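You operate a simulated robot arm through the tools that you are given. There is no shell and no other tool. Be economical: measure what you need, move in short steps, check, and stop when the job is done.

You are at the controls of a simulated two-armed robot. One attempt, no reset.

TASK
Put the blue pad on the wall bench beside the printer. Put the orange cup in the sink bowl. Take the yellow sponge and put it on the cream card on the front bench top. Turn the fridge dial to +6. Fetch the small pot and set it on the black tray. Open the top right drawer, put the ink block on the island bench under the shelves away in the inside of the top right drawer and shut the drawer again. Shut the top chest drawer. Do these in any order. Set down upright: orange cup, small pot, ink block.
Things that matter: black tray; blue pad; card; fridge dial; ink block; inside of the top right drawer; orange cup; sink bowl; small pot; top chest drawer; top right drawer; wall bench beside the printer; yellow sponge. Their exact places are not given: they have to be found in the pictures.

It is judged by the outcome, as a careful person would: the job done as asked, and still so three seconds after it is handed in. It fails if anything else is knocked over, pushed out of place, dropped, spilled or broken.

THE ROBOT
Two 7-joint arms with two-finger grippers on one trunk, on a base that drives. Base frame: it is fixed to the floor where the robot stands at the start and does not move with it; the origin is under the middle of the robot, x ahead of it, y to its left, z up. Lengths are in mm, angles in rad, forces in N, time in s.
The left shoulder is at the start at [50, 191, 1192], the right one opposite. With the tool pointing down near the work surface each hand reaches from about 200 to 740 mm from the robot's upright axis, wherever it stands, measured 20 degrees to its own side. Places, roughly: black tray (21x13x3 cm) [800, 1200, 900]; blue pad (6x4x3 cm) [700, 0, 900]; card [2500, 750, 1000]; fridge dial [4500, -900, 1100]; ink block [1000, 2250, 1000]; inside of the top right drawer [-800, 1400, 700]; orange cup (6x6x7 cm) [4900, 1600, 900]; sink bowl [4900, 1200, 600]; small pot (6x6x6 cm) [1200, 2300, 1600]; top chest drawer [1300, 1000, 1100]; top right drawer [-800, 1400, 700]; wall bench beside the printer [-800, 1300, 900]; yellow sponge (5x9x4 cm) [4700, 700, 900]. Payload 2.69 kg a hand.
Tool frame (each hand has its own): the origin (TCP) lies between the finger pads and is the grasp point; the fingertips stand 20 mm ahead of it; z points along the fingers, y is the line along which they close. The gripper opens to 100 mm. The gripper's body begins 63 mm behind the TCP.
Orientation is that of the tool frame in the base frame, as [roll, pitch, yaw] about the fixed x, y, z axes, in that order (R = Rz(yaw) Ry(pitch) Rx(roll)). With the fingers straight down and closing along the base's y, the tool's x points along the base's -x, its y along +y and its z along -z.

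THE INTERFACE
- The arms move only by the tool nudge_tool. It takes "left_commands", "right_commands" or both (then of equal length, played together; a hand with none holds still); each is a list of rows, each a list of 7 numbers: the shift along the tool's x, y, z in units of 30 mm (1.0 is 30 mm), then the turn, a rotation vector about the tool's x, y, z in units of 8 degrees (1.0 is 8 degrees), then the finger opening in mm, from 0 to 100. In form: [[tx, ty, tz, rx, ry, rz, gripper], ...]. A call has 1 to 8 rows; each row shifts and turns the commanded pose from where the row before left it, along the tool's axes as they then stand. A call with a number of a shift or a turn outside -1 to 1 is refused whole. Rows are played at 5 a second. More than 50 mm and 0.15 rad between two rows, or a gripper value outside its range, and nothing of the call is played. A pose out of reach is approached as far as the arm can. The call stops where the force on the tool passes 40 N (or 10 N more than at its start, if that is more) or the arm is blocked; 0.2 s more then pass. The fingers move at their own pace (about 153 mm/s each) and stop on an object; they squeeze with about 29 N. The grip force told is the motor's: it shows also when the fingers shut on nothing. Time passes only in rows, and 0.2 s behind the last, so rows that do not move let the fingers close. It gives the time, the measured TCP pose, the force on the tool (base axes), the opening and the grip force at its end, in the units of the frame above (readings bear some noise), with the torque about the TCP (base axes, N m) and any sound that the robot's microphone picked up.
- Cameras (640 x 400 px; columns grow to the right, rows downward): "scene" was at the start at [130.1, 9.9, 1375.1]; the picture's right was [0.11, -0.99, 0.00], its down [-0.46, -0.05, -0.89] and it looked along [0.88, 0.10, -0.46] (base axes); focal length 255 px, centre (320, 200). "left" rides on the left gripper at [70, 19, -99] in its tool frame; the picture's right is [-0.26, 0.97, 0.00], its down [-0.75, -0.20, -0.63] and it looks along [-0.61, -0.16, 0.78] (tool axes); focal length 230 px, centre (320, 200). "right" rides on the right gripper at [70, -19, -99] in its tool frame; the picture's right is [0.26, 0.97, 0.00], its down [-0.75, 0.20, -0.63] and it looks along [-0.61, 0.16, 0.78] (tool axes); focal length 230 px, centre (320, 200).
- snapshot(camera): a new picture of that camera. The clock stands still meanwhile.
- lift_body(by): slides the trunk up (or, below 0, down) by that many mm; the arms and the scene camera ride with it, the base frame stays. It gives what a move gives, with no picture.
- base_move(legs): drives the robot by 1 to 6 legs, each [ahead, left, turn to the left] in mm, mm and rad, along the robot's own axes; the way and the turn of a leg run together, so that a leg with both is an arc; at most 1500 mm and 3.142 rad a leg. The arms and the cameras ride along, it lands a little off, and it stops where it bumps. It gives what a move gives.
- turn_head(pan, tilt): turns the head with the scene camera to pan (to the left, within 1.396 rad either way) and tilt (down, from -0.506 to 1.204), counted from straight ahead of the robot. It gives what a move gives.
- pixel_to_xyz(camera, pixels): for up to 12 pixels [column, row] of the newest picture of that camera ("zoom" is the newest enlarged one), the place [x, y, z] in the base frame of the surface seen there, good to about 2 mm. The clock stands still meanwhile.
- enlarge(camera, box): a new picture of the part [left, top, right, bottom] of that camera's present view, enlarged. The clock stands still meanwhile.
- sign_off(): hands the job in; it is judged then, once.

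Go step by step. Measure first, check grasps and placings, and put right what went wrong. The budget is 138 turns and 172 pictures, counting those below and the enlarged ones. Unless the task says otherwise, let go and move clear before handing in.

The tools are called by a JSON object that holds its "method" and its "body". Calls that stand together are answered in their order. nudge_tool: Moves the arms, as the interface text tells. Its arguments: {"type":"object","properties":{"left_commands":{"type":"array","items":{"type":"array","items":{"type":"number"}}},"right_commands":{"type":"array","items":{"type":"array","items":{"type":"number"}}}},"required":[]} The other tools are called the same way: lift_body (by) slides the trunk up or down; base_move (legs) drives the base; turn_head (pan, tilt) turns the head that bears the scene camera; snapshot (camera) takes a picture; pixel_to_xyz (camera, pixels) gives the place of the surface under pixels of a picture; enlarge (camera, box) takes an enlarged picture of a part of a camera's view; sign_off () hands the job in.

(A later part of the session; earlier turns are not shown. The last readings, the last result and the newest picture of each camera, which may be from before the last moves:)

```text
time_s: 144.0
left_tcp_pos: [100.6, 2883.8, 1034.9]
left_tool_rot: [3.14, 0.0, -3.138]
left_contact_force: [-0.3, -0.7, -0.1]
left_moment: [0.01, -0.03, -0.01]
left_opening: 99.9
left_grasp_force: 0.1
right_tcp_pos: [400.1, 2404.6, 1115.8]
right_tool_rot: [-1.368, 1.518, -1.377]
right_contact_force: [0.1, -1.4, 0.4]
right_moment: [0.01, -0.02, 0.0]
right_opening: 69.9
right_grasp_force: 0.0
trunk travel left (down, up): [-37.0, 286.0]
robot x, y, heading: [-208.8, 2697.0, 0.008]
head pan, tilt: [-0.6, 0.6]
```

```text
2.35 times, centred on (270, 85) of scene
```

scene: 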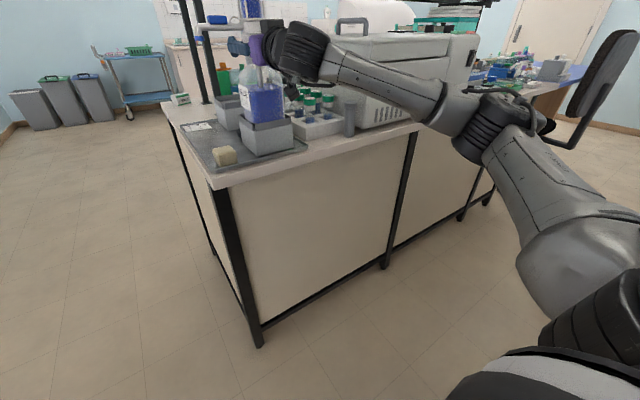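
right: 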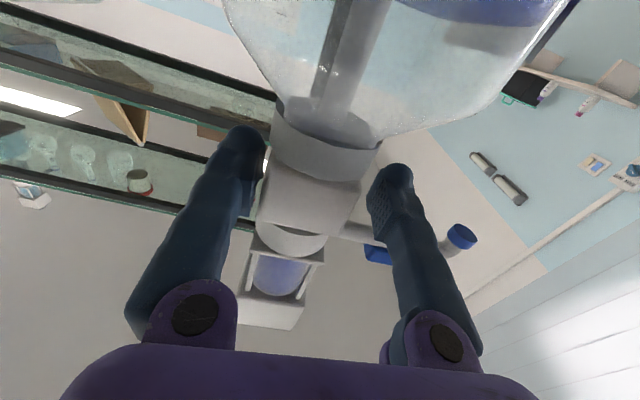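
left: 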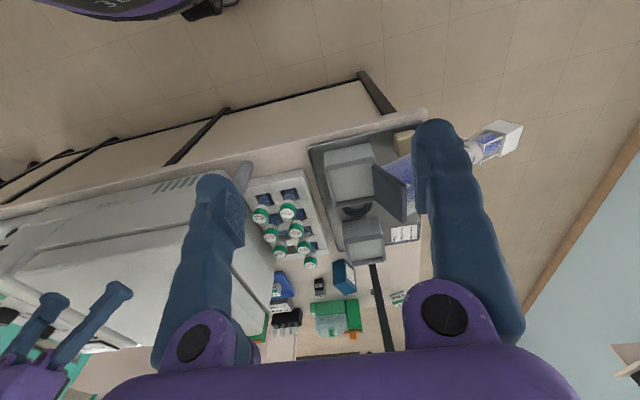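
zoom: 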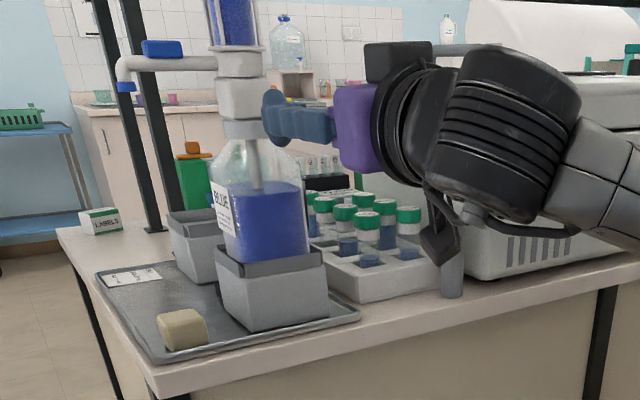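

The bottle is back upright in its holder. Now I raise the trunk and drive around to the free end of the island, well clear.

{"method": "lift_body", "body": {"by": 216}}

{"method": "base_move", "body": {"legs": [[0, 640, 0], [1330, 0, 0], [0, 0, -1.571]]}}

{"method": "turn_head", "body": {"pan": 0.0, "tilt": 0.2}}

{"method": "snapshot", "body": {"camera": "scene"}}

```text
time_s: 146.3
left_tcp_pos: [102.6, 2882.2, 1249.8]
left_tool_rot: [3.14, 0.001, -3.136]
left_contact_force: [0.7, -0.1, 0.7]
left_moment: [0.0, 0.01, 0.05]
left_opening: 100.0
left_grasp_force: 0.1
right_tcp_pos: [400.5, 2405.0, 1330.7]
right_tool_rot: [-1.379, 1.519, -1.389]
right_contact_force: [0.0, 0.0, -0.2]
right_moment: [-0.01, 0.04, 0.01]
right_opening: 70.0
right_grasp_force: 0.0
trunk travel left (down, up): [-253.0, 70.0]
robot x, y, heading: [-202.7, 2694.3, 0.005]
head pan, tilt: [-0.6, 0.6]
```

```text
time_s: 148.3
left_tcp_pos: [104.3, 2949.5, 1250.5]
left_tool_rot: [3.139, 0.0, -3.126]
left_contact_force: [-0.5, -0.1, 0.0]
left_moment: [0.0, 0.02, 0.0]
left_opening: 100.0
left_grasp_force: 0.0
right_tcp_pos: [409.1, 2477.2, 1331.2]
right_tool_rot: [-1.355, 1.519, -1.352]
right_contact_force: [0.4, -0.1, 0.2]
right_moment: [-0.01, 0.0, -0.03]
right_opening: 69.9
right_grasp_force: 0.0
trunk travel left (down, up): [-253.0, 70.0]
robot x, y, heading: [-201.0, 2761.1, 0.022]
head pan, tilt: [-0.6, 0.6]
stopped in leg 1: the robot was blocked; the commanded pose is now the measured one
```

```text
time_s: 149.3
left_tcp_pos: [104.8, 2950.2, 1249.6]
left_tool_rot: [3.14, 0.001, -3.124]
left_contact_force: [0.4, 0.1, 0.6]
left_moment: [0.02, -0.01, 0.01]
left_opening: 100.0
left_grasp_force: 0.1
right_tcp_pos: [409.9, 2476.4, 1330.9]
right_tool_rot: [-1.371, 1.519, -1.37]
right_contact_force: [-0.2, 0.0, 0.2]
right_moment: [0.02, 0.0, 0.01]
right_opening: 69.9
right_grasp_force: 0.1
trunk travel left (down, up): [-253.0, 70.0]
robot x, y, heading: [-202.2, 2759.7, 0.019]
head pan, tilt: [0.0, 0.201]
```

```text
86 pictures are left
```

scene: 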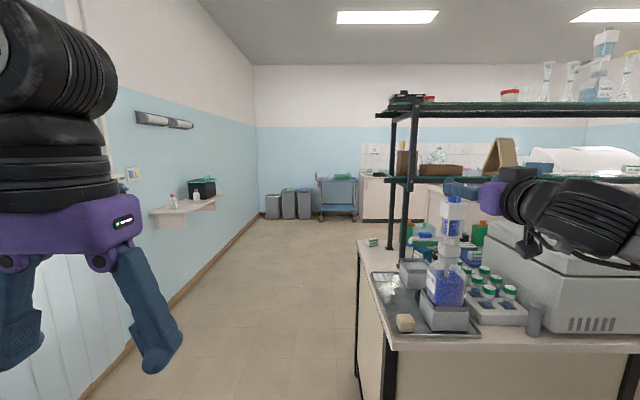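

Driving was blocked at y≈2760; I look at both sides to see by what.

{"method": "turn_head", "body": {"pan": 1.39, "tilt": 0.6}}

{"method": "snapshot", "body": {"camera": "scene"}}

{"method": "turn_head", "body": {"pan": -1.2, "tilt": 0.3}}

{"method": "snapshot", "body": {"camera": "scene"}}

```text
time_s: 150.8
left_tcp_pos: [105.0, 2949.3, 1249.4]
left_tool_rot: [3.14, -0.001, -3.126]
left_contact_force: [-0.7, -0.9, -0.6]
left_moment: [0.02, 0.01, -0.06]
left_opening: 99.8
left_grasp_force: 0.1
right_tcp_pos: [409.3, 2477.5, 1331.5]
right_tool_rot: [-1.371, 1.517, -1.367]
right_contact_force: [0.3, 0.3, 0.1]
right_moment: [-0.02, -0.02, 0.02]
right_opening: 69.9
right_grasp_force: 0.1
trunk travel left (down, up): [-253.0, 70.0]
robot x, y, heading: [-202.4, 2759.5, 0.014]
head pan, tilt: [1.389, 0.6]
```

```text
85 pictures are left
```

scene: 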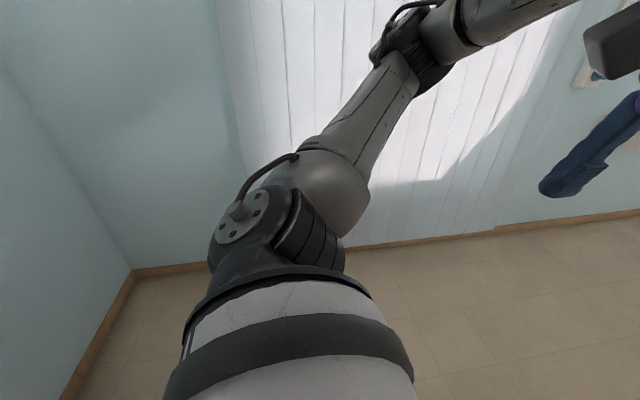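

```text
time_s: 153.1
left_tcp_pos: [106.1, 2948.4, 1250.4]
left_tool_rot: [3.14, 0.0, -3.126]
left_contact_force: [-0.5, 0.3, 0.0]
left_moment: [0.01, 0.01, 0.01]
left_opening: 99.9
left_grasp_force: 0.1
right_tcp_pos: [409.5, 2476.4, 1329.8]
right_tool_rot: [-1.369, 1.519, -1.368]
right_contact_force: [-0.3, -0.2, 0.0]
right_moment: [0.01, 0.01, 0.01]
right_opening: 69.8
right_grasp_force: 0.1
trunk travel left (down, up): [-253.0, 70.0]
robot x, y, heading: [-202.3, 2761.0, 0.02]
head pan, tilt: [-1.201, 0.3]
```

```text
84 pictures are left
```

scene: 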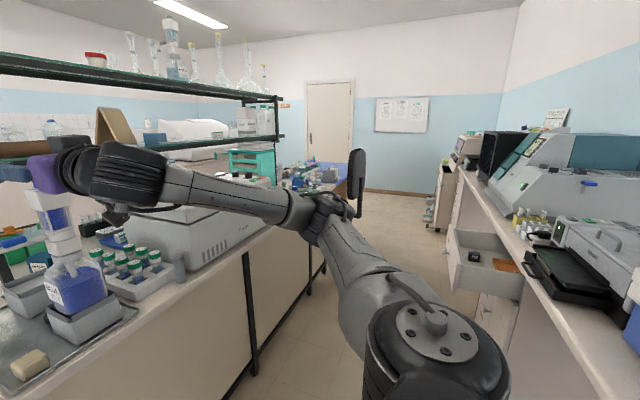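

No obstacle is visible on the left; I retry the strafe after a small move ahead.

{"method": "base_move", "body": {"legs": [[40, 0, -0.015], [0, 400, 0]]}}

```text
time_s: 157.6
left_tcp_pos: [146.9, 3343.9, 1249.5]
left_tool_rot: [3.141, 0.0, -3.14]
left_contact_force: [-0.7, -0.5, 1.3]
left_moment: [-0.01, 0.01, 0.0]
left_opening: 100.0
left_grasp_force: 0.1
right_tcp_pos: [444.1, 2867.5, 1331.8]
right_tool_rot: [-1.372, 1.518, -1.384]
right_contact_force: [-0.3, 0.5, 0.9]
right_moment: [0.01, 0.0, 0.0]
right_opening: 70.1
right_grasp_force: 0.1
trunk travel left (down, up): [-253.0, 70.0]
robot x, y, heading: [-165.3, 3156.1, 0.0]
head pan, tilt: [-1.201, 0.3]
```

Clear now. I go on to the island's end and turn to face it.

{"method": "base_move", "body": {"legs": [[0, 110, 0], [1290, 0, 0], [0, 0, -1.571]]}}

{"method": "turn_head", "body": {"pan": 0.0, "tilt": 0.2}}

{"method": "snapshot", "body": {"camera": "scene"}}

```text
time_s: 169.3
left_tcp_pos: [1304.6, 2972.9, 1250.6]
left_tool_rot: [3.14, 0.0, 1.551]
left_contact_force: [0.8, 0.4, 0.2]
left_moment: [0.0, 0.04, -0.03]
left_opening: 100.1
left_grasp_force: 0.0
right_tcp_pos: [819.9, 2684.2, 1331.0]
right_tool_rot: [-1.369, 1.518, -2.972]
right_contact_force: [-0.4, -1.6, -0.6]
right_moment: [0.0, 0.02, -0.01]
right_opening: 69.7
right_grasp_force: 0.1
trunk travel left (down, up): [-253.0, 70.0]
robot x, y, heading: [1124.5, 3285.0, -1.588]
head pan, tilt: [-1.201, 0.3]
```

```text
time_s: 170.7
left_tcp_pos: [1304.1, 2971.7, 1251.6]
left_tool_rot: [3.14, 0.0, 1.552]
left_contact_force: [0.3, 0.2, 0.5]
left_moment: [-0.02, 0.02, -0.01]
left_opening: 100.0
left_grasp_force: 0.0
right_tcp_pos: [820.7, 2684.8, 1331.1]
right_tool_rot: [-1.368, 1.519, -2.973]
right_contact_force: [0.2, -0.4, -0.3]
right_moment: [0.02, 0.03, -0.03]
right_opening: 70.0
right_grasp_force: 0.1
trunk travel left (down, up): [-253.0, 70.0]
robot x, y, heading: [1125.6, 3286.4, -1.594]
head pan, tilt: [0.0, 0.201]
```

```text
83 pictures are left
```

scene: 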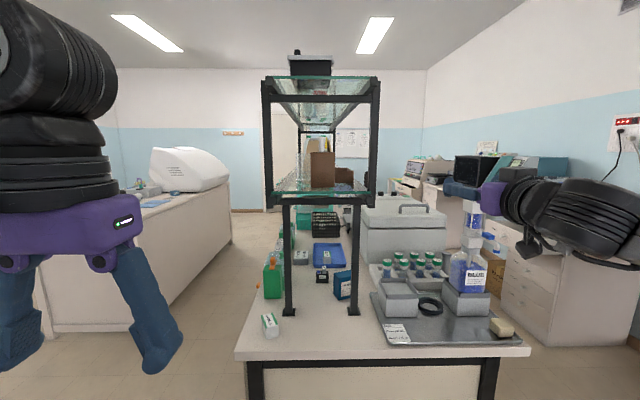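

The layout is clear: shelf posts at (290,270) and (352,270), ink block at (322,277). I pitch the right hand to 45°, pull it back, then measure the ink block again.

{"method": "nudge_tool", "body": {"right_commands": [[0.83, 0, -0.67, 0, 1, 0, 70], [0.92, 0, -0.54, 0, 1, 0, 70], [0.98, 0, -0.41, 0, 1, 0, 70], [1, 0, -0.27, 0, 1, 0, 70], [1, 0, -0.13, 0, 1, 0, 70], [1, 0, 0.02, 0, 0.6, 0, 70], [0.59, 0, 0.59, 0, 0, 0, 70], [0.59, 0, 0.59, 0, 0, 0, 70]]}}

{"method": "enlarge", "body": {"camera": "scene", "box": [240, 180, 400, 340]}}

{"method": "pixel_to_xyz", "body": {"camera": "scene", "pixels": [[322, 276], [322, 270], [352, 310], [289, 310], [342, 285], [268, 320], [290, 65], [330, 65], [310, 72], [272, 285], [260, 350], [322, 94]]}}

```text
time_s: 172.5
left_tcp_pos: [1304.0, 2971.8, 1249.3]
left_tool_rot: [3.14, 0.001, 1.551]
left_contact_force: [0.5, 0.4, -0.5]
left_moment: [0.0, -0.02, -0.03]
left_opening: 99.9
left_grasp_force: 0.1
right_tcp_pos: [811.8, 2800.9, 1131.6]
right_tool_rot: [-3.069, 0.798, 1.588]
right_contact_force: [-0.2, -0.6, 0.3]
right_moment: [-0.01, 0.02, -0.01]
right_opening: 70.0
right_grasp_force: 0.0
trunk travel left (down, up): [-253.0, 70.0]
robot x, y, heading: [1124.9, 3286.2, -1.59]
head pan, tilt: [0.0, 0.201]
```

```text
2.50 times, centred on (320, 260) of scene
```

zoom: 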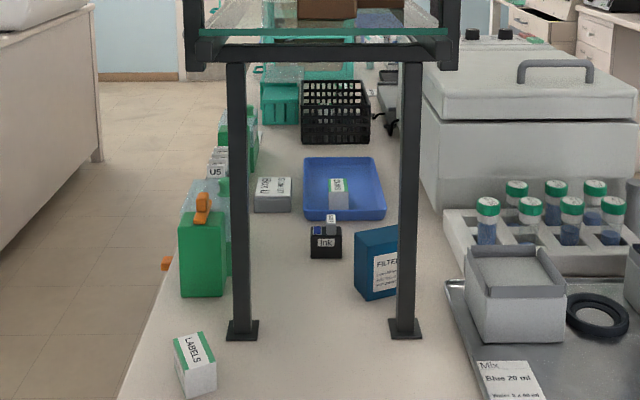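

```text
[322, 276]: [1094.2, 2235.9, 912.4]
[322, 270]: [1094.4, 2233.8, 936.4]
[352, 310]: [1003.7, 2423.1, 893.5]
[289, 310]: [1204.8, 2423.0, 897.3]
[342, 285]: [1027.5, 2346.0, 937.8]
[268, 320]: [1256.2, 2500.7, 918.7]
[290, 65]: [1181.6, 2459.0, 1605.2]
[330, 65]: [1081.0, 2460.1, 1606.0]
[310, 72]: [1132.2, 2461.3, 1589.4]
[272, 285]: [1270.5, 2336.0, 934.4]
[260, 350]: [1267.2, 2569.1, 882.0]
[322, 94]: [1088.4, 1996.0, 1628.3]
```

Ink block centre ≈(1094,2217), ~50 mm wide in x; posts at x 1004 and 1205. I set the hand at 25° pitch, bring it to robot centre-line, and drive up between the posts.

{"method": "nudge_tool", "body": {"right_commands": [[0, 1, 0, 0, 1, 0, 90], [0, 1, 0, 0, 1, 0, 90], [0, 1, 0, 0, 0.6, 0, 90], [0.35, 1, 0.8, 0, 0, 0, 90], [0.35, 1, 0.8, 0, 0, 0, 90], [0.35, 1, 0.8, 0, 0, 0, 90], [0.35, 0.1, 0.8, 0, 0, 0, 90]]}}

{"method": "base_move", "body": {"legs": [[0, 100, 0.018], [300, 0, 0]]}}

{"method": "snapshot", "body": {"camera": "right"}}

{"method": "snapshot", "body": {"camera": "scene"}}

```text
time_s: 174.1
left_tcp_pos: [1303.6, 2972.5, 1250.9]
left_tool_rot: [3.14, 0.0, 1.551]
left_contact_force: [0.9, -0.2, 0.2]
left_moment: [0.0, 0.01, 0.01]
left_opening: 100.0
left_grasp_force: 0.1
right_tcp_pos: [991.3, 2791.3, 1021.3]
right_tool_rot: [-3.085, 0.436, 1.561]
right_contact_force: [0.1, 0.2, -0.3]
right_moment: [0.0, 0.02, 0.0]
right_opening: 89.9
right_grasp_force: 0.1
trunk travel left (down, up): [-253.0, 70.0]
robot x, y, heading: [1125.6, 3288.7, -1.582]
head pan, tilt: [0.0, 0.201]
```

```text
time_s: 177.3
left_tcp_pos: [1413.2, 2670.0, 1249.9]
left_tool_rot: [3.141, 0.001, 1.573]
left_contact_force: [0.6, 0.3, 0.4]
left_moment: [0.03, -0.03, 0.02]
left_opening: 100.1
left_grasp_force: 0.1
right_tcp_pos: [1104.7, 2481.7, 1019.9]
right_tool_rot: [-3.085, 0.435, 1.582]
right_contact_force: [0.1, -0.1, -0.3]
right_moment: [0.02, -0.03, 0.0]
right_opening: 90.3
right_grasp_force: 0.1
trunk travel left (down, up): [-253.0, 70.0]
robot x, y, heading: [1228.7, 2977.7, -1.571]
head pan, tilt: [0.0, 0.201]
```

```text
81 pictures are left
```

right: 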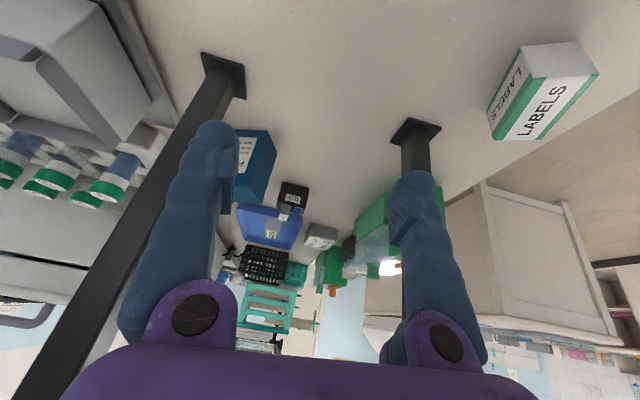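

```text
80 pictures are left
```

scene: 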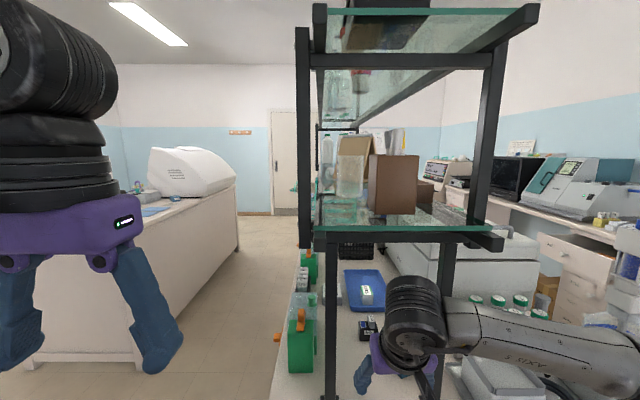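

I measure the ink block from the hand camera and check the forearm's distance from the bottle.

{"method": "pixel_to_xyz", "body": {"camera": "right", "pixels": [[293, 200], [282, 198], [304, 202], [293, 188], [255, 165], [272, 150], [262, 135], [290, 212]]}}

{"method": "pixel_to_xyz", "body": {"camera": "scene", "pixels": [[520, 320], [600, 330], [420, 300], [540, 350], [460, 370]]}}

{"method": "enlarge", "body": {"camera": "right", "box": [220, 120, 360, 260]}}

```text
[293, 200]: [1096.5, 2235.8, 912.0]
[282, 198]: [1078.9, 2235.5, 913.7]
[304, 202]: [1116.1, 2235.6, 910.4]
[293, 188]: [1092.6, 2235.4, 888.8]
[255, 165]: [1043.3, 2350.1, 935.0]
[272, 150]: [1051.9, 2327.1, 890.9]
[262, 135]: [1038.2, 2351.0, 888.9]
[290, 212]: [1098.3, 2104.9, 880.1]
```

```text
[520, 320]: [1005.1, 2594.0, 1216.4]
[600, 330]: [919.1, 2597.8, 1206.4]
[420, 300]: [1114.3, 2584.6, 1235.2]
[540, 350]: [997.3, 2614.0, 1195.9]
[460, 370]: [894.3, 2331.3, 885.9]
```

```text
2.86 times, centred on (290, 190) of right
```

zoom: 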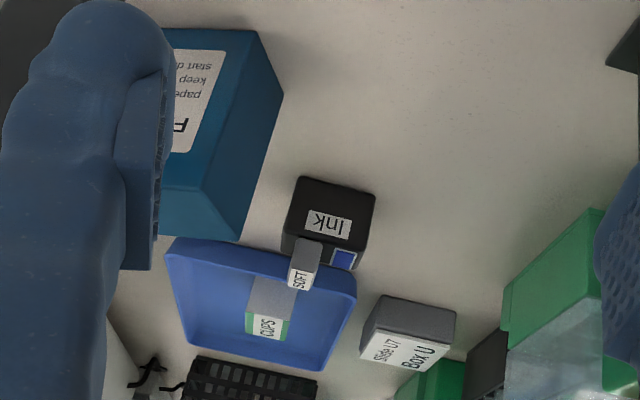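

The forearm would hit the right post, so I shift the base +215 in x (arm then comes in straighter) and bring the hand back to x≈1097.

{"method": "base_move", "body": {"legs": [[0, 215, 0]]}}

{"method": "nudge_tool", "body": {"right_commands": [[0, -1, 0, 0, 0, 0, 90], [0, -1, 0, 0, 0, 0, 90], [0, -1, 0, 0, 0, 0, 90], [0, -1, 0, 0, 0, 0, 90], [0, -1, 0, 0, 0, 0, 90], [0, -1, 0, 0, 0, 0, 90], [0, -1, 0, 0, 0, 0, 90], [0, -0.4, 0, 0, 0, 0, 80]]}}

{"method": "snapshot", "body": {"camera": "scene"}}

```text
time_s: 179.8
left_tcp_pos: [1626.1, 2671.1, 1250.0]
left_tool_rot: [-3.14, 0.0, 1.575]
left_contact_force: [-0.7, 0.0, 0.1]
left_moment: [0.02, 0.01, 0.01]
left_opening: 99.8
left_grasp_force: 0.1
right_tcp_pos: [1317.9, 2483.6, 1020.6]
right_tool_rot: [-3.083, 0.436, 1.584]
right_contact_force: [0.1, -0.6, -0.7]
right_moment: [0.02, 0.0, -0.01]
right_opening: 90.1
right_grasp_force: 0.0
trunk travel left (down, up): [-253.0, 70.0]
robot x, y, heading: [1440.8, 2979.7, -1.569]
head pan, tilt: [0.0, 0.201]
```

```text
time_s: 181.6
left_tcp_pos: [1625.9, 2671.0, 1249.7]
left_tool_rot: [3.139, 0.0, 1.576]
left_contact_force: [0.3, -0.1, 0.1]
left_moment: [-0.01, 0.01, 0.02]
left_opening: 100.1
left_grasp_force: 0.2
right_tcp_pos: [1093.4, 2482.7, 1031.0]
right_tool_rot: [-3.085, 0.436, 1.585]
right_contact_force: [-0.5, 0.0, 0.2]
right_moment: [-0.02, -0.01, 0.01]
right_opening: 79.9
right_grasp_force: 0.1
trunk travel left (down, up): [-253.0, 70.0]
robot x, y, heading: [1439.6, 2983.8, -1.566]
head pan, tilt: [0.0, 0.201]
```

```text
78 pictures are left
```

scene: 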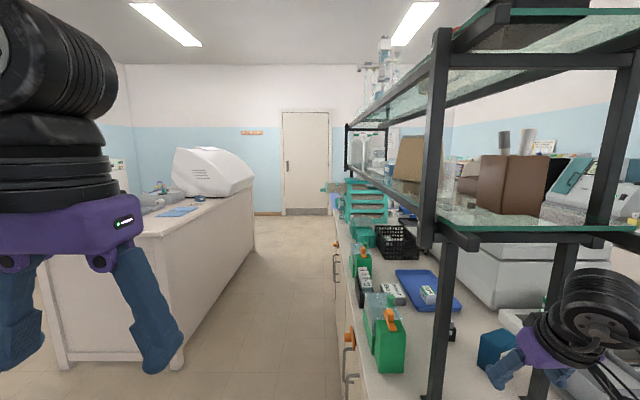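

Now I advance the hand 180 mm between the posts and check.

{"method": "nudge_tool", "body": {"right_commands": [[-0.9, 0.03, 0.42, 0, 0, 0, 80], [-0.9, 0.03, 0.42, 0, 0, 0, 80], [-0.9, 0.03, 0.42, 0, 0, 0, 80], [-0.9, 0, 0.42, 0, 0, 0, 80], [-0.9, 0, 0.42, 0, 0, 0, 80], [-0.9, 0, 0.42, 0, 0, 0, 80]]}}

{"method": "turn_head", "body": {"pan": -0.5, "tilt": 0.3}}

{"method": "snapshot", "body": {"camera": "scene"}}

{"method": "snapshot", "body": {"camera": "right"}}

```text
time_s: 183.2
left_tcp_pos: [1622.7, 2676.8, 1248.6]
left_tool_rot: [3.141, -0.014, 1.57]
left_contact_force: [0.2, -3.0, -0.8]
left_moment: [0.34, -0.01, 0.01]
left_opening: 100.0
left_grasp_force: 0.1
right_tcp_pos: [1100.7, 2328.5, 1005.1]
right_tool_rot: [-3.066, 0.396, 1.62]
right_contact_force: [-0.4, -2.4, -2.3]
right_moment: [0.2, 0.02, -0.01]
right_opening: 80.0
right_grasp_force: 0.0
trunk travel left (down, up): [-253.0, 70.0]
robot x, y, heading: [1440.5, 3000.5, -1.575]
head pan, tilt: [0.0, 0.201]
stopped in row 6 (right hand): the arm was blocked; the commanded pose is now the measured one
```

```text
time_s: 184.1
left_tcp_pos: [1623.2, 2687.9, 1249.9]
left_tool_rot: [3.141, -0.001, 1.568]
left_contact_force: [-0.3, -0.2, 0.1]
left_moment: [0.02, 0.0, -0.02]
left_opening: 100.0
left_grasp_force: 0.1
right_tcp_pos: [1100.8, 2336.4, 1009.7]
right_tool_rot: [-3.068, 0.41, 1.62]
right_contact_force: [0.0, -1.6, 0.6]
right_moment: [0.04, -0.01, 0.01]
right_opening: 80.1
right_grasp_force: 0.1
trunk travel left (down, up): [-253.0, 70.0]
robot x, y, heading: [1438.1, 2998.3, -1.575]
head pan, tilt: [-0.499, 0.3]
```

```text
77 pictures are left
```

scene: 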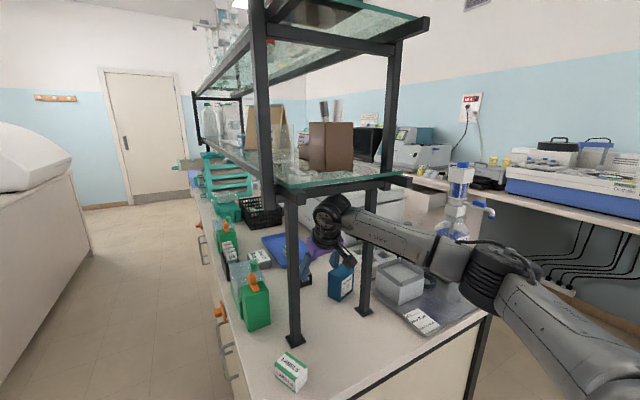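

```text
76 pictures are left
```

right: 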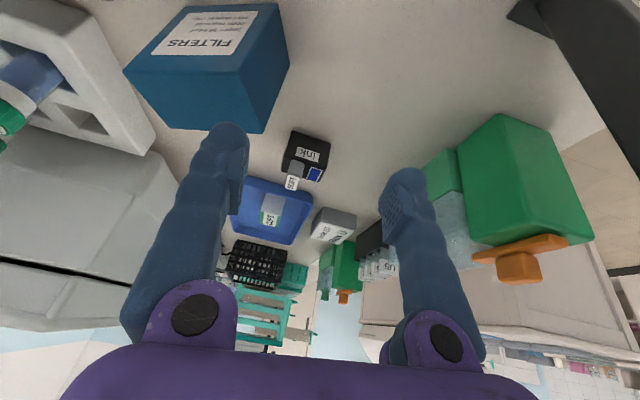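

The forearm met the right-hand post. Access from the +x side looks freer; I measure the containers there while I can see them.

{"method": "pixel_to_xyz", "body": {"camera": "right", "pixels": [[470, 160], [560, 150], [500, 120], [520, 260], [440, 170], [450, 215], [430, 175], [375, 240], [333, 215], [333, 235], [385, 268], [310, 150]]}}

{"method": "pixel_to_xyz", "body": {"camera": "scene", "pixels": [[254, 290], [252, 275], [240, 285], [225, 232], [262, 258], [215, 315], [240, 395], [255, 325], [265, 300]]}}

{"method": "enlarge", "body": {"camera": "scene", "box": [190, 190, 370, 340]}}

```text
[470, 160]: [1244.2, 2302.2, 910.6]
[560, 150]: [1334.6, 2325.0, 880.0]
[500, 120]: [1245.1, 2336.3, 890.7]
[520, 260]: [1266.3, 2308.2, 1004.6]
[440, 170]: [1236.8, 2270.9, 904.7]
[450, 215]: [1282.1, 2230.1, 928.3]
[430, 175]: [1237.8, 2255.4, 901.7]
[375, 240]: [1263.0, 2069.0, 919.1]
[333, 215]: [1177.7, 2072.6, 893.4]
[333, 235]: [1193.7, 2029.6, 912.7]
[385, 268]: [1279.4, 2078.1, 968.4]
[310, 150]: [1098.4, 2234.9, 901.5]
```

```text
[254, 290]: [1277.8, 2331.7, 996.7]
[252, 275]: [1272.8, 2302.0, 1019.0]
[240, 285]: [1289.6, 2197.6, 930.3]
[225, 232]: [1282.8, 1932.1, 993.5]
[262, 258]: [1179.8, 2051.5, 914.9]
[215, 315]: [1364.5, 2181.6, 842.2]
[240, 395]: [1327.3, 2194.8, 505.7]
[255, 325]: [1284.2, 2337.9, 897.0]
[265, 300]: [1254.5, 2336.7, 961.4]
```

```text
2.67 times, centred on (280, 265) of scene
```

zoom: 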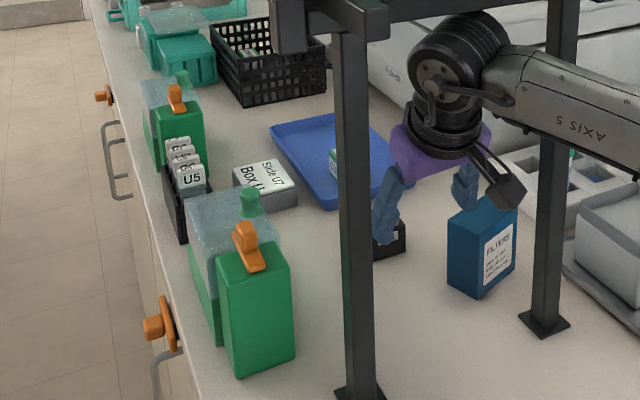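

From the +x side the ink block is reachable over the low tub (z≤1020). I retract the right hand, back out, and go round to the +x aisle facing −x.

{"method": "nudge_tool", "body": {"right_commands": [[0.9, 0, -0.42, 0, 0, 0, 80], [0.9, 0, -0.42, 0, 0, 0, 80], [0.9, 0, -0.42, 0, 0, 0, 80], [0.9, 0, -0.42, 0, 0, 0, 80], [0.9, 0, -0.42, 0, 0, 0, 80]]}}

{"method": "base_move", "body": {"legs": [[-330, 0, 0], [0, 380, 0]]}}

{"method": "nudge_tool", "body": {"right_commands": [[-0.4, 1, -0.9, 0, 0, 0, 100], [-0.4, 1, -0.9, 0, 0, 0, 100], [-0.4, 1, -0.9, 0, 0, 0, 100], [-0.4, 1, -0.9, 0, 0, 0, 100], [-0.4, 0.5, -0.9, 0, 0, 0, 100], [0, 0, 0, 0, 1, 0, 100], [0, 0, 0, 0, 1, 0, 100], [0, 0, 0, 0, 1, 0, 100]]}}

{"method": "base_move", "body": {"legs": [[0, 0, -1.571]]}}

{"method": "turn_head", "body": {"pan": 0.6, "tilt": 0.3}}

{"method": "snapshot", "body": {"camera": "scene"}}

```text
time_s: 185.3
left_tcp_pos: [1623.3, 2688.8, 1250.6]
left_tool_rot: [3.139, 0.0, 1.567]
left_contact_force: [0.4, 0.6, 0.2]
left_moment: [-0.03, 0.02, 0.04]
left_opening: 100.0
left_grasp_force: 0.1
right_tcp_pos: [1097.3, 2485.7, 1013.3]
right_tool_rot: [-3.068, 0.409, 1.622]
right_contact_force: [0.3, -0.2, 0.1]
right_moment: [0.0, -0.02, 0.02]
right_opening: 80.1
right_grasp_force: 0.0
trunk travel left (down, up): [-253.0, 70.0]
robot x, y, heading: [1439.5, 2999.2, -1.574]
head pan, tilt: [-0.499, 0.3]
```

```text
time_s: 191.0
left_tcp_pos: [2009.5, 3020.5, 1249.6]
left_tool_rot: [3.138, -0.001, 1.573]
left_contact_force: [0.0, -0.2, 0.5]
left_moment: [0.05, 0.05, -0.01]
left_opening: 99.8
left_grasp_force: 0.1
right_tcp_pos: [1485.0, 2814.1, 1012.9]
right_tool_rot: [-3.065, 0.409, 1.625]
right_contact_force: [0.8, 0.0, -0.3]
right_moment: [-0.03, 0.02, -0.03]
right_opening: 80.0
right_grasp_force: 0.0
trunk travel left (down, up): [-253.0, 70.0]
robot x, y, heading: [1825.4, 3330.7, -1.566]
head pan, tilt: [-0.499, 0.3]
```

```text
time_s: 192.8
left_tcp_pos: [2009.7, 3020.5, 1249.6]
left_tool_rot: [3.141, 0.002, 1.573]
left_contact_force: [-0.3, -0.4, 0.9]
left_moment: [0.0, 0.03, 0.0]
left_opening: 100.0
left_grasp_force: 0.0
right_tcp_pos: [1628.6, 2816.6, 1151.7]
right_tool_rot: [-3.074, -0.012, 1.596]
right_contact_force: [0.9, -0.5, -1.0]
right_moment: [0.0, -0.02, -0.02]
right_opening: 99.9
right_grasp_force: 0.0
trunk travel left (down, up): [-253.0, 70.0]
robot x, y, heading: [1824.3, 3331.7, -1.569]
head pan, tilt: [-0.499, 0.3]
```

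```text
time_s: 197.0
left_tcp_pos: [1517.3, 3142.1, 1249.8]
left_tool_rot: [3.139, 0.001, 0.013]
left_contact_force: [0.4, 0.6, 0.8]
left_moment: [0.01, -0.01, 0.0]
left_opening: 99.7
left_grasp_force: 0.1
right_tcp_pos: [1308.1, 3519.7, 1150.8]
right_tool_rot: [-3.073, -0.009, 0.034]
right_contact_force: [-0.5, 0.8, 0.3]
right_moment: [0.01, 0.01, -0.01]
right_opening: 99.8
right_grasp_force: 0.1
trunk travel left (down, up): [-253.0, 70.0]
robot x, y, heading: [1823.0, 3328.4, -3.131]
head pan, tilt: [-0.499, 0.3]
```

```text
time_s: 198.3
left_tcp_pos: [1516.8, 3140.5, 1251.0]
left_tool_rot: [3.139, 0.001, 0.012]
left_contact_force: [-0.2, -0.2, 0.7]
left_moment: [0.02, 0.01, 0.02]
left_opening: 100.0
left_grasp_force: 0.0
right_tcp_pos: [1308.4, 3519.3, 1151.7]
right_tool_rot: [-3.074, -0.009, 0.036]
right_contact_force: [0.1, 0.4, 0.4]
right_moment: [-0.02, -0.01, 0.02]
right_opening: 99.9
right_grasp_force: 0.1
trunk travel left (down, up): [-253.0, 70.0]
robot x, y, heading: [1824.1, 3326.9, -3.128]
head pan, tilt: [0.6, 0.3]
```

```text
74 pictures are left
```

scene: 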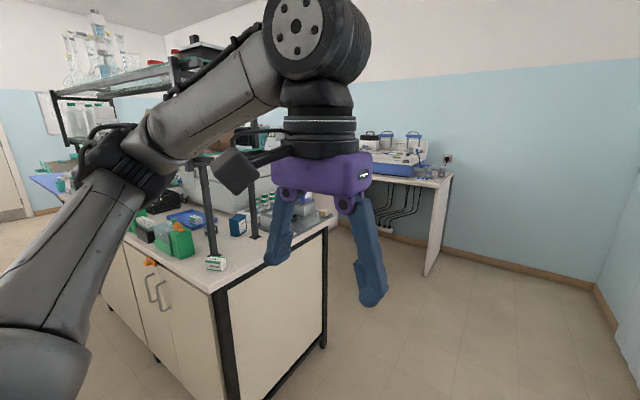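

I strafe along the aisle to y≈2370 and look at the ink block and pot from this side.

{"method": "base_move", "body": {"legs": [[0, 955, -0.012]]}}

{"method": "turn_head", "body": {"pan": 0.1, "tilt": 0.25}}

{"method": "snapshot", "body": {"camera": "scene"}}

{"method": "snapshot", "body": {"camera": "left"}}

```text
time_s: 207.1
left_tcp_pos: [1523.1, 2182.3, 1250.2]
left_tool_rot: [-3.141, 0.0, 0.004]
left_contact_force: [-0.4, 0.2, 0.6]
left_moment: [0.0, 0.0, 0.03]
left_opening: 99.9
left_grasp_force: 0.0
right_tcp_pos: [1318.4, 2561.6, 1149.6]
right_tool_rot: [-3.072, -0.009, 0.026]
right_contact_force: [0.2, -0.3, -0.7]
right_moment: [-0.01, 0.03, 0.02]
right_opening: 100.0
right_grasp_force: 0.1
trunk travel left (down, up): [-253.0, 70.0]
robot x, y, heading: [1830.6, 2366.8, -3.138]
head pan, tilt: [0.6, 0.3]
```

```text
time_s: 208.1
left_tcp_pos: [1523.4, 2181.2, 1249.6]
left_tool_rot: [3.141, -0.001, 0.004]
left_contact_force: [0.3, 0.0, 0.7]
left_moment: [0.01, 0.01, 0.02]
left_opening: 99.9
left_grasp_force: 0.1
right_tcp_pos: [1317.3, 2561.5, 1150.8]
right_tool_rot: [-3.073, -0.01, 0.027]
right_contact_force: [-0.1, 0.1, 0.8]
right_moment: [-0.05, -0.01, 0.01]
right_opening: 100.1
right_grasp_force: 0.1
trunk travel left (down, up): [-253.0, 70.0]
robot x, y, heading: [1829.5, 2367.8, -3.136]
head pan, tilt: [0.099, 0.25]
```

```text
73 pictures are left
```

scene: 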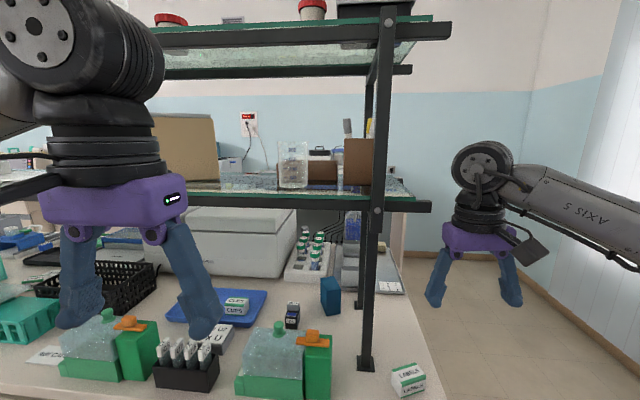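

```text
72 pictures are left
```

left: 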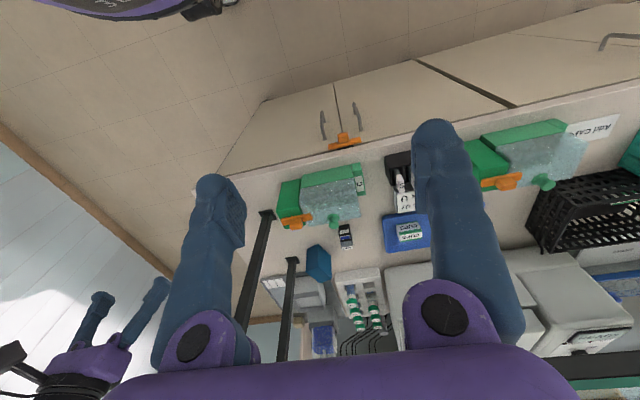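

Ink block at (293,315), pot with red lid at (313,8). I tilt up to see the pot well and measure both.

{"method": "pixel_to_xyz", "body": {"camera": "scene", "pixels": [[293, 308], [293, 322], [286, 318], [300, 318], [280, 328], [270, 360], [312, 338], [385, 200], [330, 190], [360, 75], [320, 380]]}}

{"method": "turn_head", "body": {"pan": 0.1, "tilt": -0.3}}

{"method": "enlarge", "body": {"camera": "scene", "box": [140, 60, 460, 260]}}

{"method": "pixel_to_xyz", "body": {"camera": "zoom", "pixels": [[320, 150], [300, 150], [345, 150], [330, 180], [400, 150], [100, 170]]}}

```text
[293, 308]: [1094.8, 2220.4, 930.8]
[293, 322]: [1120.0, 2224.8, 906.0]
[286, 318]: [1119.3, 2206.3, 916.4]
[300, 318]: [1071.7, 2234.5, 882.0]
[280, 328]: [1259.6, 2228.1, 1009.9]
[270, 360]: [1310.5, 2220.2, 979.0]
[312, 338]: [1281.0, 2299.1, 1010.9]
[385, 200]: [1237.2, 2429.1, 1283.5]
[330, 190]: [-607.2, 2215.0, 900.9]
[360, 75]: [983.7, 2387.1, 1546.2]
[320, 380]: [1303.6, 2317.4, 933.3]
```

```text
time_s: 209.0
left_tcp_pos: [1521.1, 2182.4, 1248.9]
left_tool_rot: [3.14, 0.001, 0.004]
left_contact_force: [0.0, -0.4, 0.3]
left_moment: [0.03, -0.01, 0.01]
left_opening: 99.9
left_grasp_force: 0.0
right_tcp_pos: [1317.8, 2562.4, 1152.3]
right_tool_rot: [-3.074, -0.01, 0.026]
right_contact_force: [0.6, 0.3, -0.1]
right_moment: [-0.01, 0.02, -0.02]
right_opening: 100.1
right_grasp_force: 0.0
trunk travel left (down, up): [-253.0, 70.0]
robot x, y, heading: [1832.7, 2368.0, -3.135]
head pan, tilt: [0.099, -0.3]
```

```text
2.00 times, centred on (300, 160) of scene
```

zoom: 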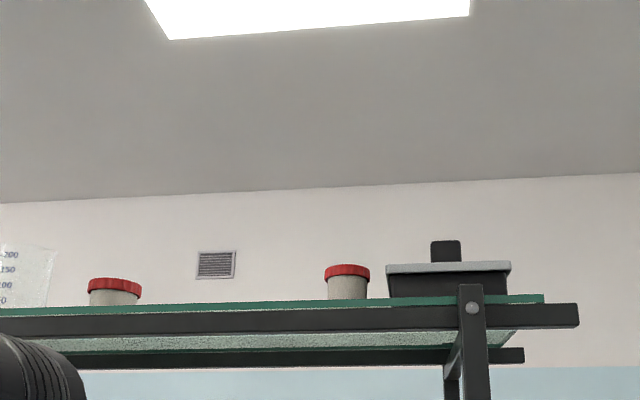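

```text
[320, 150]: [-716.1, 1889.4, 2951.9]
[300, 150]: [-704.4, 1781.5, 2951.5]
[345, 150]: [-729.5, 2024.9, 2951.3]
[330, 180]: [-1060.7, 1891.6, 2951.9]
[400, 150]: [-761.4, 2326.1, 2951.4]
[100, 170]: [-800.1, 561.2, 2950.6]
```

I move in 85 and prepare the left hand: pitch 35° forward, y≈2218, and lower it in the aisle to z≈1012 (above the tub lid, below the shelf).

{"method": "base_move", "body": {"legs": [[85, 0, 0]]}}

{"method": "nudge_tool", "body": {"left_commands": [[0, -0.4, 0, 0, -1, 0, 90], [0, -0.4, 0, 0, -1, 0, 90], [0, -0.4, 0, 0, -1, 0, 90], [0, 0, 0, 0, -1, 0, 80], [0, 0, 0, 0, -0.4, 0, 80], [0.57, 0, 0.82, 0, 0, 0, 80], [0.57, 0, 0.82, 0, 0, 0, 80], [0.57, 0, 0.82, 0, 0, 0, 80]]}}

{"method": "nudge_tool", "body": {"left_commands": [[0.57, 0, 0.82, 0, 0, 0, 80], [0.57, 0, 0.82, 0, 0, 0, 80], [0.57, 0, 0.82, 0, 0, 0, 80], [0.57, 0, 0.82, 0, 0, 0, 80], [0.57, 0, 0.82, 0, 0, 0, 80]]}}

{"method": "snapshot", "body": {"camera": "left"}}

```text
time_s: 210.1
left_tcp_pos: [1462.4, 2182.2, 1249.7]
left_tool_rot: [3.141, 0.0, 0.007]
left_contact_force: [0.2, 0.9, -0.6]
left_moment: [0.0, 0.01, -0.03]
left_opening: 99.9
left_grasp_force: 0.0
right_tcp_pos: [1263.7, 2562.4, 1151.7]
right_tool_rot: [-3.068, -0.023, 0.051]
right_contact_force: [-0.4, -0.6, 0.0]
right_moment: [-0.03, -0.06, -0.02]
right_opening: 100.2
right_grasp_force: 0.0
trunk travel left (down, up): [-253.0, 70.0]
robot x, y, heading: [1770.0, 2366.5, -3.134]
head pan, tilt: [0.099, -0.3]
stopped in leg 1: the force on the tool passed its limit at 128 N (the readings are from after the stop); the commanded pose is now the measured one
```

```text
time_s: 211.9
left_tcp_pos: [1450.0, 2224.8, 1167.4]
left_tool_rot: [3.138, 0.61, 0.005]
left_contact_force: [-0.3, 0.3, -0.8]
left_moment: [-0.01, 0.01, -0.01]
left_opening: 79.9
left_grasp_force: 0.1
left hand out of reach, approached as far as the arm can: row 8
right_tcp_pos: [1262.4, 2563.1, 1151.6]
right_tool_rot: [-3.066, -0.025, 0.05]
right_contact_force: [0.4, 0.3, 0.1]
right_moment: [0.01, 0.01, 0.01]
right_opening: 100.1
right_grasp_force: 0.1
trunk travel left (down, up): [-253.0, 70.0]
robot x, y, heading: [1770.6, 2365.5, -3.134]
head pan, tilt: [0.099, -0.3]
```

```text
time_s: 213.1
left_tcp_pos: [1415.1, 2252.4, 1036.3]
left_tool_rot: [3.14, 0.612, 0.008]
left_contact_force: [0.2, -0.7, 0.1]
left_moment: [-0.01, 0.01, 0.03]
left_opening: 80.2
left_grasp_force: 0.0
left hand out of reach, approached as far as the arm can: row 1, 2, 3, 4
right_tcp_pos: [1262.9, 2562.6, 1152.6]
right_tool_rot: [-3.065, -0.025, 0.053]
right_contact_force: [-1.3, 0.6, 0.6]
right_moment: [-0.03, 0.02, 0.01]
right_opening: 99.8
right_grasp_force: 0.1
trunk travel left (down, up): [-253.0, 70.0]
robot x, y, heading: [1770.3, 2365.9, -3.132]
head pan, tilt: [0.099, -0.3]
```

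```text
70 pictures are left
```

left: 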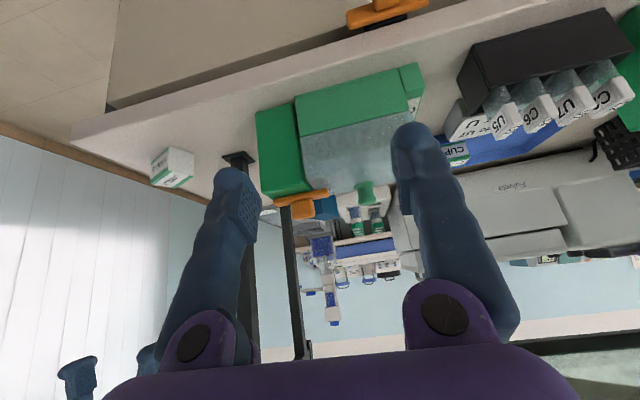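

The right hand bumped the shelf frame as the base moved in. I check the scene for any disturbance.

{"method": "turn_head", "body": {"pan": -0.1, "tilt": 0.1}}

{"method": "snapshot", "body": {"camera": "scene"}}

```text
time_s: 213.9
left_tcp_pos: [1415.6, 2253.3, 1036.1]
left_tool_rot: [3.139, 0.615, 0.007]
left_contact_force: [0.1, 0.4, -0.1]
left_moment: [-0.01, 0.0, 0.0]
left_opening: 80.1
left_grasp_force: 0.0
right_tcp_pos: [1262.9, 2561.7, 1152.1]
right_tool_rot: [-3.067, -0.023, 0.051]
right_contact_force: [0.8, 0.4, -0.2]
right_moment: [-0.01, 0.02, -0.01]
right_opening: 99.8
right_grasp_force: 0.0
trunk travel left (down, up): [-253.0, 70.0]
robot x, y, heading: [1768.5, 2365.7, -3.136]
head pan, tilt: [-0.099, 0.099]
```

```text
69 pictures are left
```

scene: 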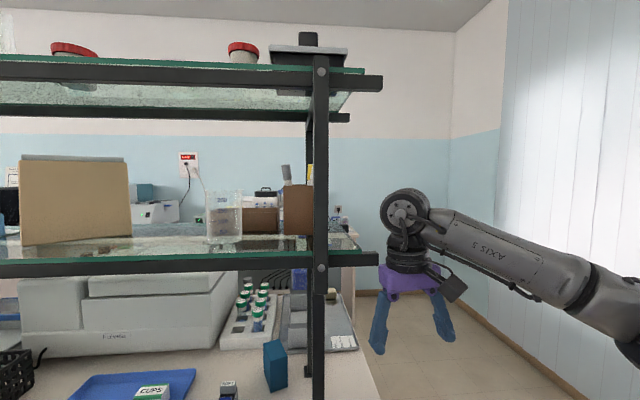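

Nothing disturbed. I withdraw the right hand from the frame, and measure the pot and black box.

{"method": "pixel_to_xyz", "body": {"camera": "scene", "pixels": [[243, 47], [230, 47], [257, 47], [243, 59], [232, 60], [254, 60], [273, 55], [300, 55], [243, 80], [300, 78], [70, 48]]}}

{"method": "enlarge", "body": {"camera": "scene", "box": [200, 20, 360, 120]}}

{"method": "nudge_tool", "body": {"right_commands": [[1, -0.3, 0, 0, 0, 0, 80], [1, -0.3, 0, 0, 0, 0, 80], [1, 0, 0, 0, 0, 0, 80], [1, 0, 0, 0, 0, 0, 80], [1, 0, 0, 0, 0, 0, 80]], "left_commands": [[0.3, 0.6, 0.4, 0, 0, 0, 80], [0, 0.4, 0, 0, 0, 0, 80], [0, 0, 0, 0, 0, 0, 80], [0, 0, 0, 0, 0, 0, 80], [0, 0, 0, 0, 0, 0, 80]]}}

```text
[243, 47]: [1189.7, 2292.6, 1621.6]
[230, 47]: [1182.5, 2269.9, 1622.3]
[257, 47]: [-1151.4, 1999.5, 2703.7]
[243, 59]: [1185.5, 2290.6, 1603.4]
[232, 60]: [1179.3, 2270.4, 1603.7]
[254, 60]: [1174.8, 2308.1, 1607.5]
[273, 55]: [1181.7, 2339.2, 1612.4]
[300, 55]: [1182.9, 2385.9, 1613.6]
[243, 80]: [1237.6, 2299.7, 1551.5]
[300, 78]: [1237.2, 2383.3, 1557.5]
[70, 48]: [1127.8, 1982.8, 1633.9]
```

```text
4.00 times, centred on (280, 70) of scene
```

zoom: 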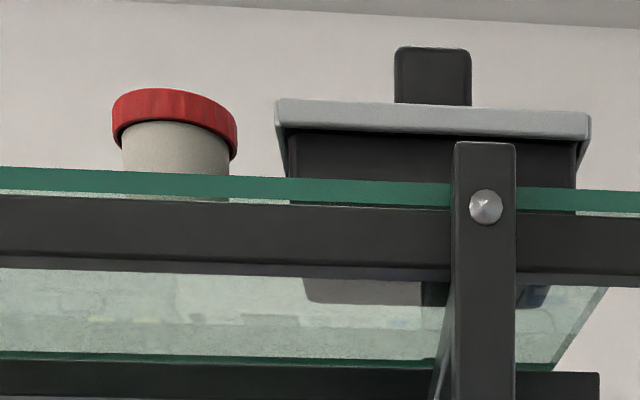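

```text
time_s: 215.1
left_tcp_pos: [1401.4, 2231.5, 1020.9]
left_tool_rot: [3.137, 0.61, 0.007]
left_contact_force: [0.2, 0.3, 0.2]
left_moment: [0.0, 0.04, 0.01]
left_opening: 79.9
left_grasp_force: 0.1
left hand out of reach, approached as far as the arm can: row 1, 2
right_tcp_pos: [1412.7, 2589.7, 1156.0]
right_tool_rot: [-3.067, -0.024, 0.05]
right_contact_force: [0.9, -0.6, 0.5]
right_moment: [-0.04, 0.02, 0.0]
right_opening: 80.1
right_grasp_force: 0.2
trunk travel left (down, up): [-253.0, 70.0]
robot x, y, heading: [1770.8, 2368.6, -3.139]
head pan, tilt: [-0.099, 0.099]
```

Pot centre ≈(1165,2288), lid 1608–1628. Now the left hand goes in over the tub toward the ink block.

{"method": "nudge_tool", "body": {"left_commands": [[-0.82, 0.25, 0.57, 0, 0, 0, 80], [-0.82, 0.2, 0.57, 0, 0, 0, 80], [-0.82, 0, 0.57, 0, 0, 0, 80], [-0.82, 0, 0.57, 0, 0, 0, 80], [-0.82, 0, 0.57, 0, 0, 0, 80]]}}

{"method": "snapshot", "body": {"camera": "left"}}

{"method": "turn_head", "body": {"pan": 0.2, "tilt": 0.4}}

{"method": "snapshot", "body": {"camera": "scene"}}

```text
time_s: 216.3
left_tcp_pos: [1250.4, 2218.3, 1021.8]
left_tool_rot: [3.139, 0.613, 0.005]
left_contact_force: [-0.2, 0.2, -0.9]
left_moment: [0.01, -0.02, 0.01]
left_opening: 79.9
left_grasp_force: 0.1
right_tcp_pos: [1411.7, 2589.3, 1156.5]
right_tool_rot: [-3.066, -0.025, 0.053]
right_contact_force: [-0.6, -0.8, -0.4]
right_moment: [0.01, -0.04, 0.01]
right_opening: 79.8
right_grasp_force: 0.1
trunk travel left (down, up): [-253.0, 70.0]
robot x, y, heading: [1770.9, 2367.5, -3.138]
head pan, tilt: [-0.099, 0.099]
```

```text
67 pictures are left
```

left: 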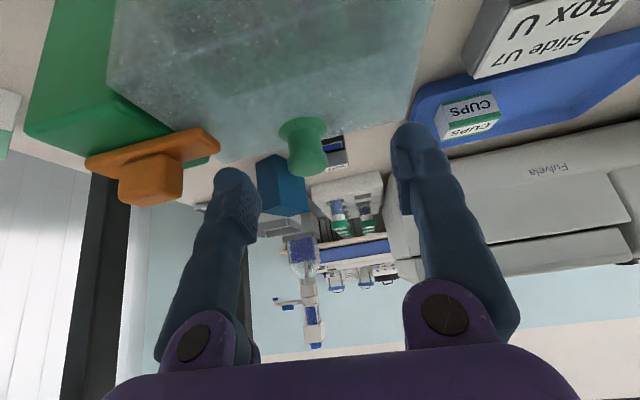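

```text
time_s: 217.1
left_tcp_pos: [1251.0, 2219.7, 1022.2]
left_tool_rot: [3.138, 0.613, 0.006]
left_contact_force: [0.2, -0.1, 1.0]
left_moment: [-0.02, -0.02, 0.02]
left_opening: 79.8
left_grasp_force: 0.3
right_tcp_pos: [1410.7, 2590.0, 1156.6]
right_tool_rot: [-3.065, -0.026, 0.053]
right_contact_force: [-0.3, -0.7, 0.9]
right_moment: [-0.03, 0.0, 0.01]
right_opening: 79.8
right_grasp_force: 0.1
trunk travel left (down, up): [-253.0, 70.0]
robot x, y, heading: [1769.7, 2368.8, -3.144]
head pan, tilt: [0.201, 0.4]
```

```text
66 pictures are left
```

scene: 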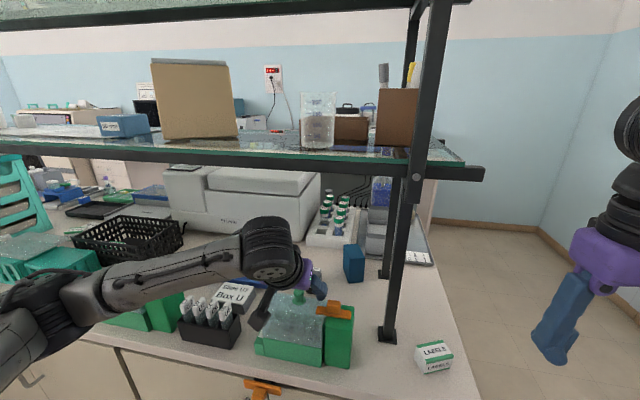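

Clear so far. I continue 120 mm in, then ease the pitch while descending.

{"method": "nudge_tool", "body": {"left_commands": [[-0.82, 0, 0.57, 0, 0, 0, 80], [-0.82, 0, 0.57, 0, 0, 0, 80], [-0.82, 0, 0.57, 0, 0, 0, 80], [-0.82, 0, 0.57, 0, 0, 0, 80], [-0.6, 0, 0.6, 0, 1, 0, 80], [0, 0, 0.5, 0, 1, 0, 80], [0, 0, 0.5, 0, 0.5, 0, 80]]}}

{"method": "snapshot", "body": {"camera": "left"}}

```text
time_s: 218.7
left_tcp_pos: [1095.9, 2216.0, 989.2]
left_tool_rot: [3.138, 0.264, 0.005]
left_contact_force: [0.7, -0.8, 0.8]
left_moment: [0.0, 0.02, 0.02]
left_opening: 80.1
left_grasp_force: 0.0
right_tcp_pos: [1410.6, 2591.2, 1157.5]
right_tool_rot: [-3.067, -0.025, 0.054]
right_contact_force: [-0.1, -0.1, -0.7]
right_moment: [0.0, -0.03, 0.0]
right_opening: 80.2
right_grasp_force: 0.1
trunk travel left (down, up): [-253.0, 70.0]
robot x, y, heading: [1772.5, 2366.8, -3.132]
head pan, tilt: [0.201, 0.4]
```

```text
65 pictures are left
```

left: 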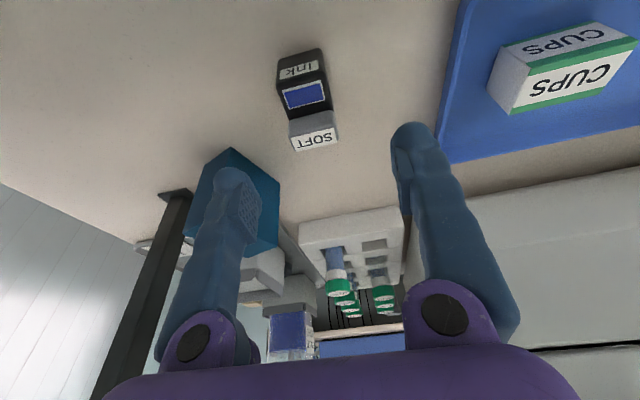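

Ink block centred between the fingers at (305,95). I measure it and the blue tray's edge before descending.

{"method": "pixel_to_xyz", "body": {"camera": "left", "pixels": [[305, 95], [280, 85], [328, 85], [300, 55], [313, 130], [318, 140], [450, 110], [440, 150], [245, 190], [292, 130], [336, 125]]}}

{"method": "enlarge", "body": {"camera": "left", "box": [250, 30, 370, 170]}}

```text
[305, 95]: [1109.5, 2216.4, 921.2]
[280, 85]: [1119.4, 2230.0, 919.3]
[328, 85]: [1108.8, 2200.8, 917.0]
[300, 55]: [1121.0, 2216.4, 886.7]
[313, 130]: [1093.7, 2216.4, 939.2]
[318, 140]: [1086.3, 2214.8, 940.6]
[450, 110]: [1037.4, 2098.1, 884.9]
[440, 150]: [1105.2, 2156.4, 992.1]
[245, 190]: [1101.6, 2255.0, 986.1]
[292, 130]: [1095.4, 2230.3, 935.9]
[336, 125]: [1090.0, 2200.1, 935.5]
```

```text
2.86 times, centred on (310, 100) of left
```

zoom: 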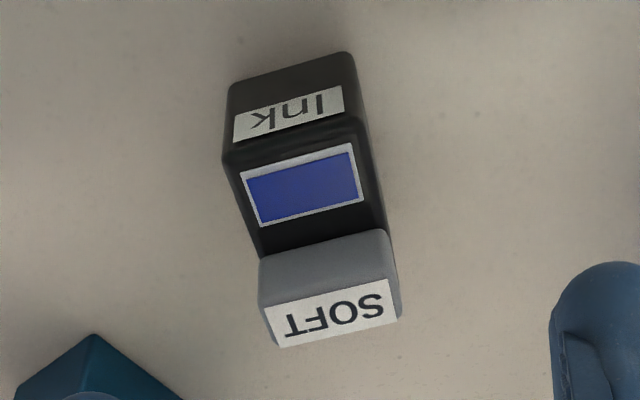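

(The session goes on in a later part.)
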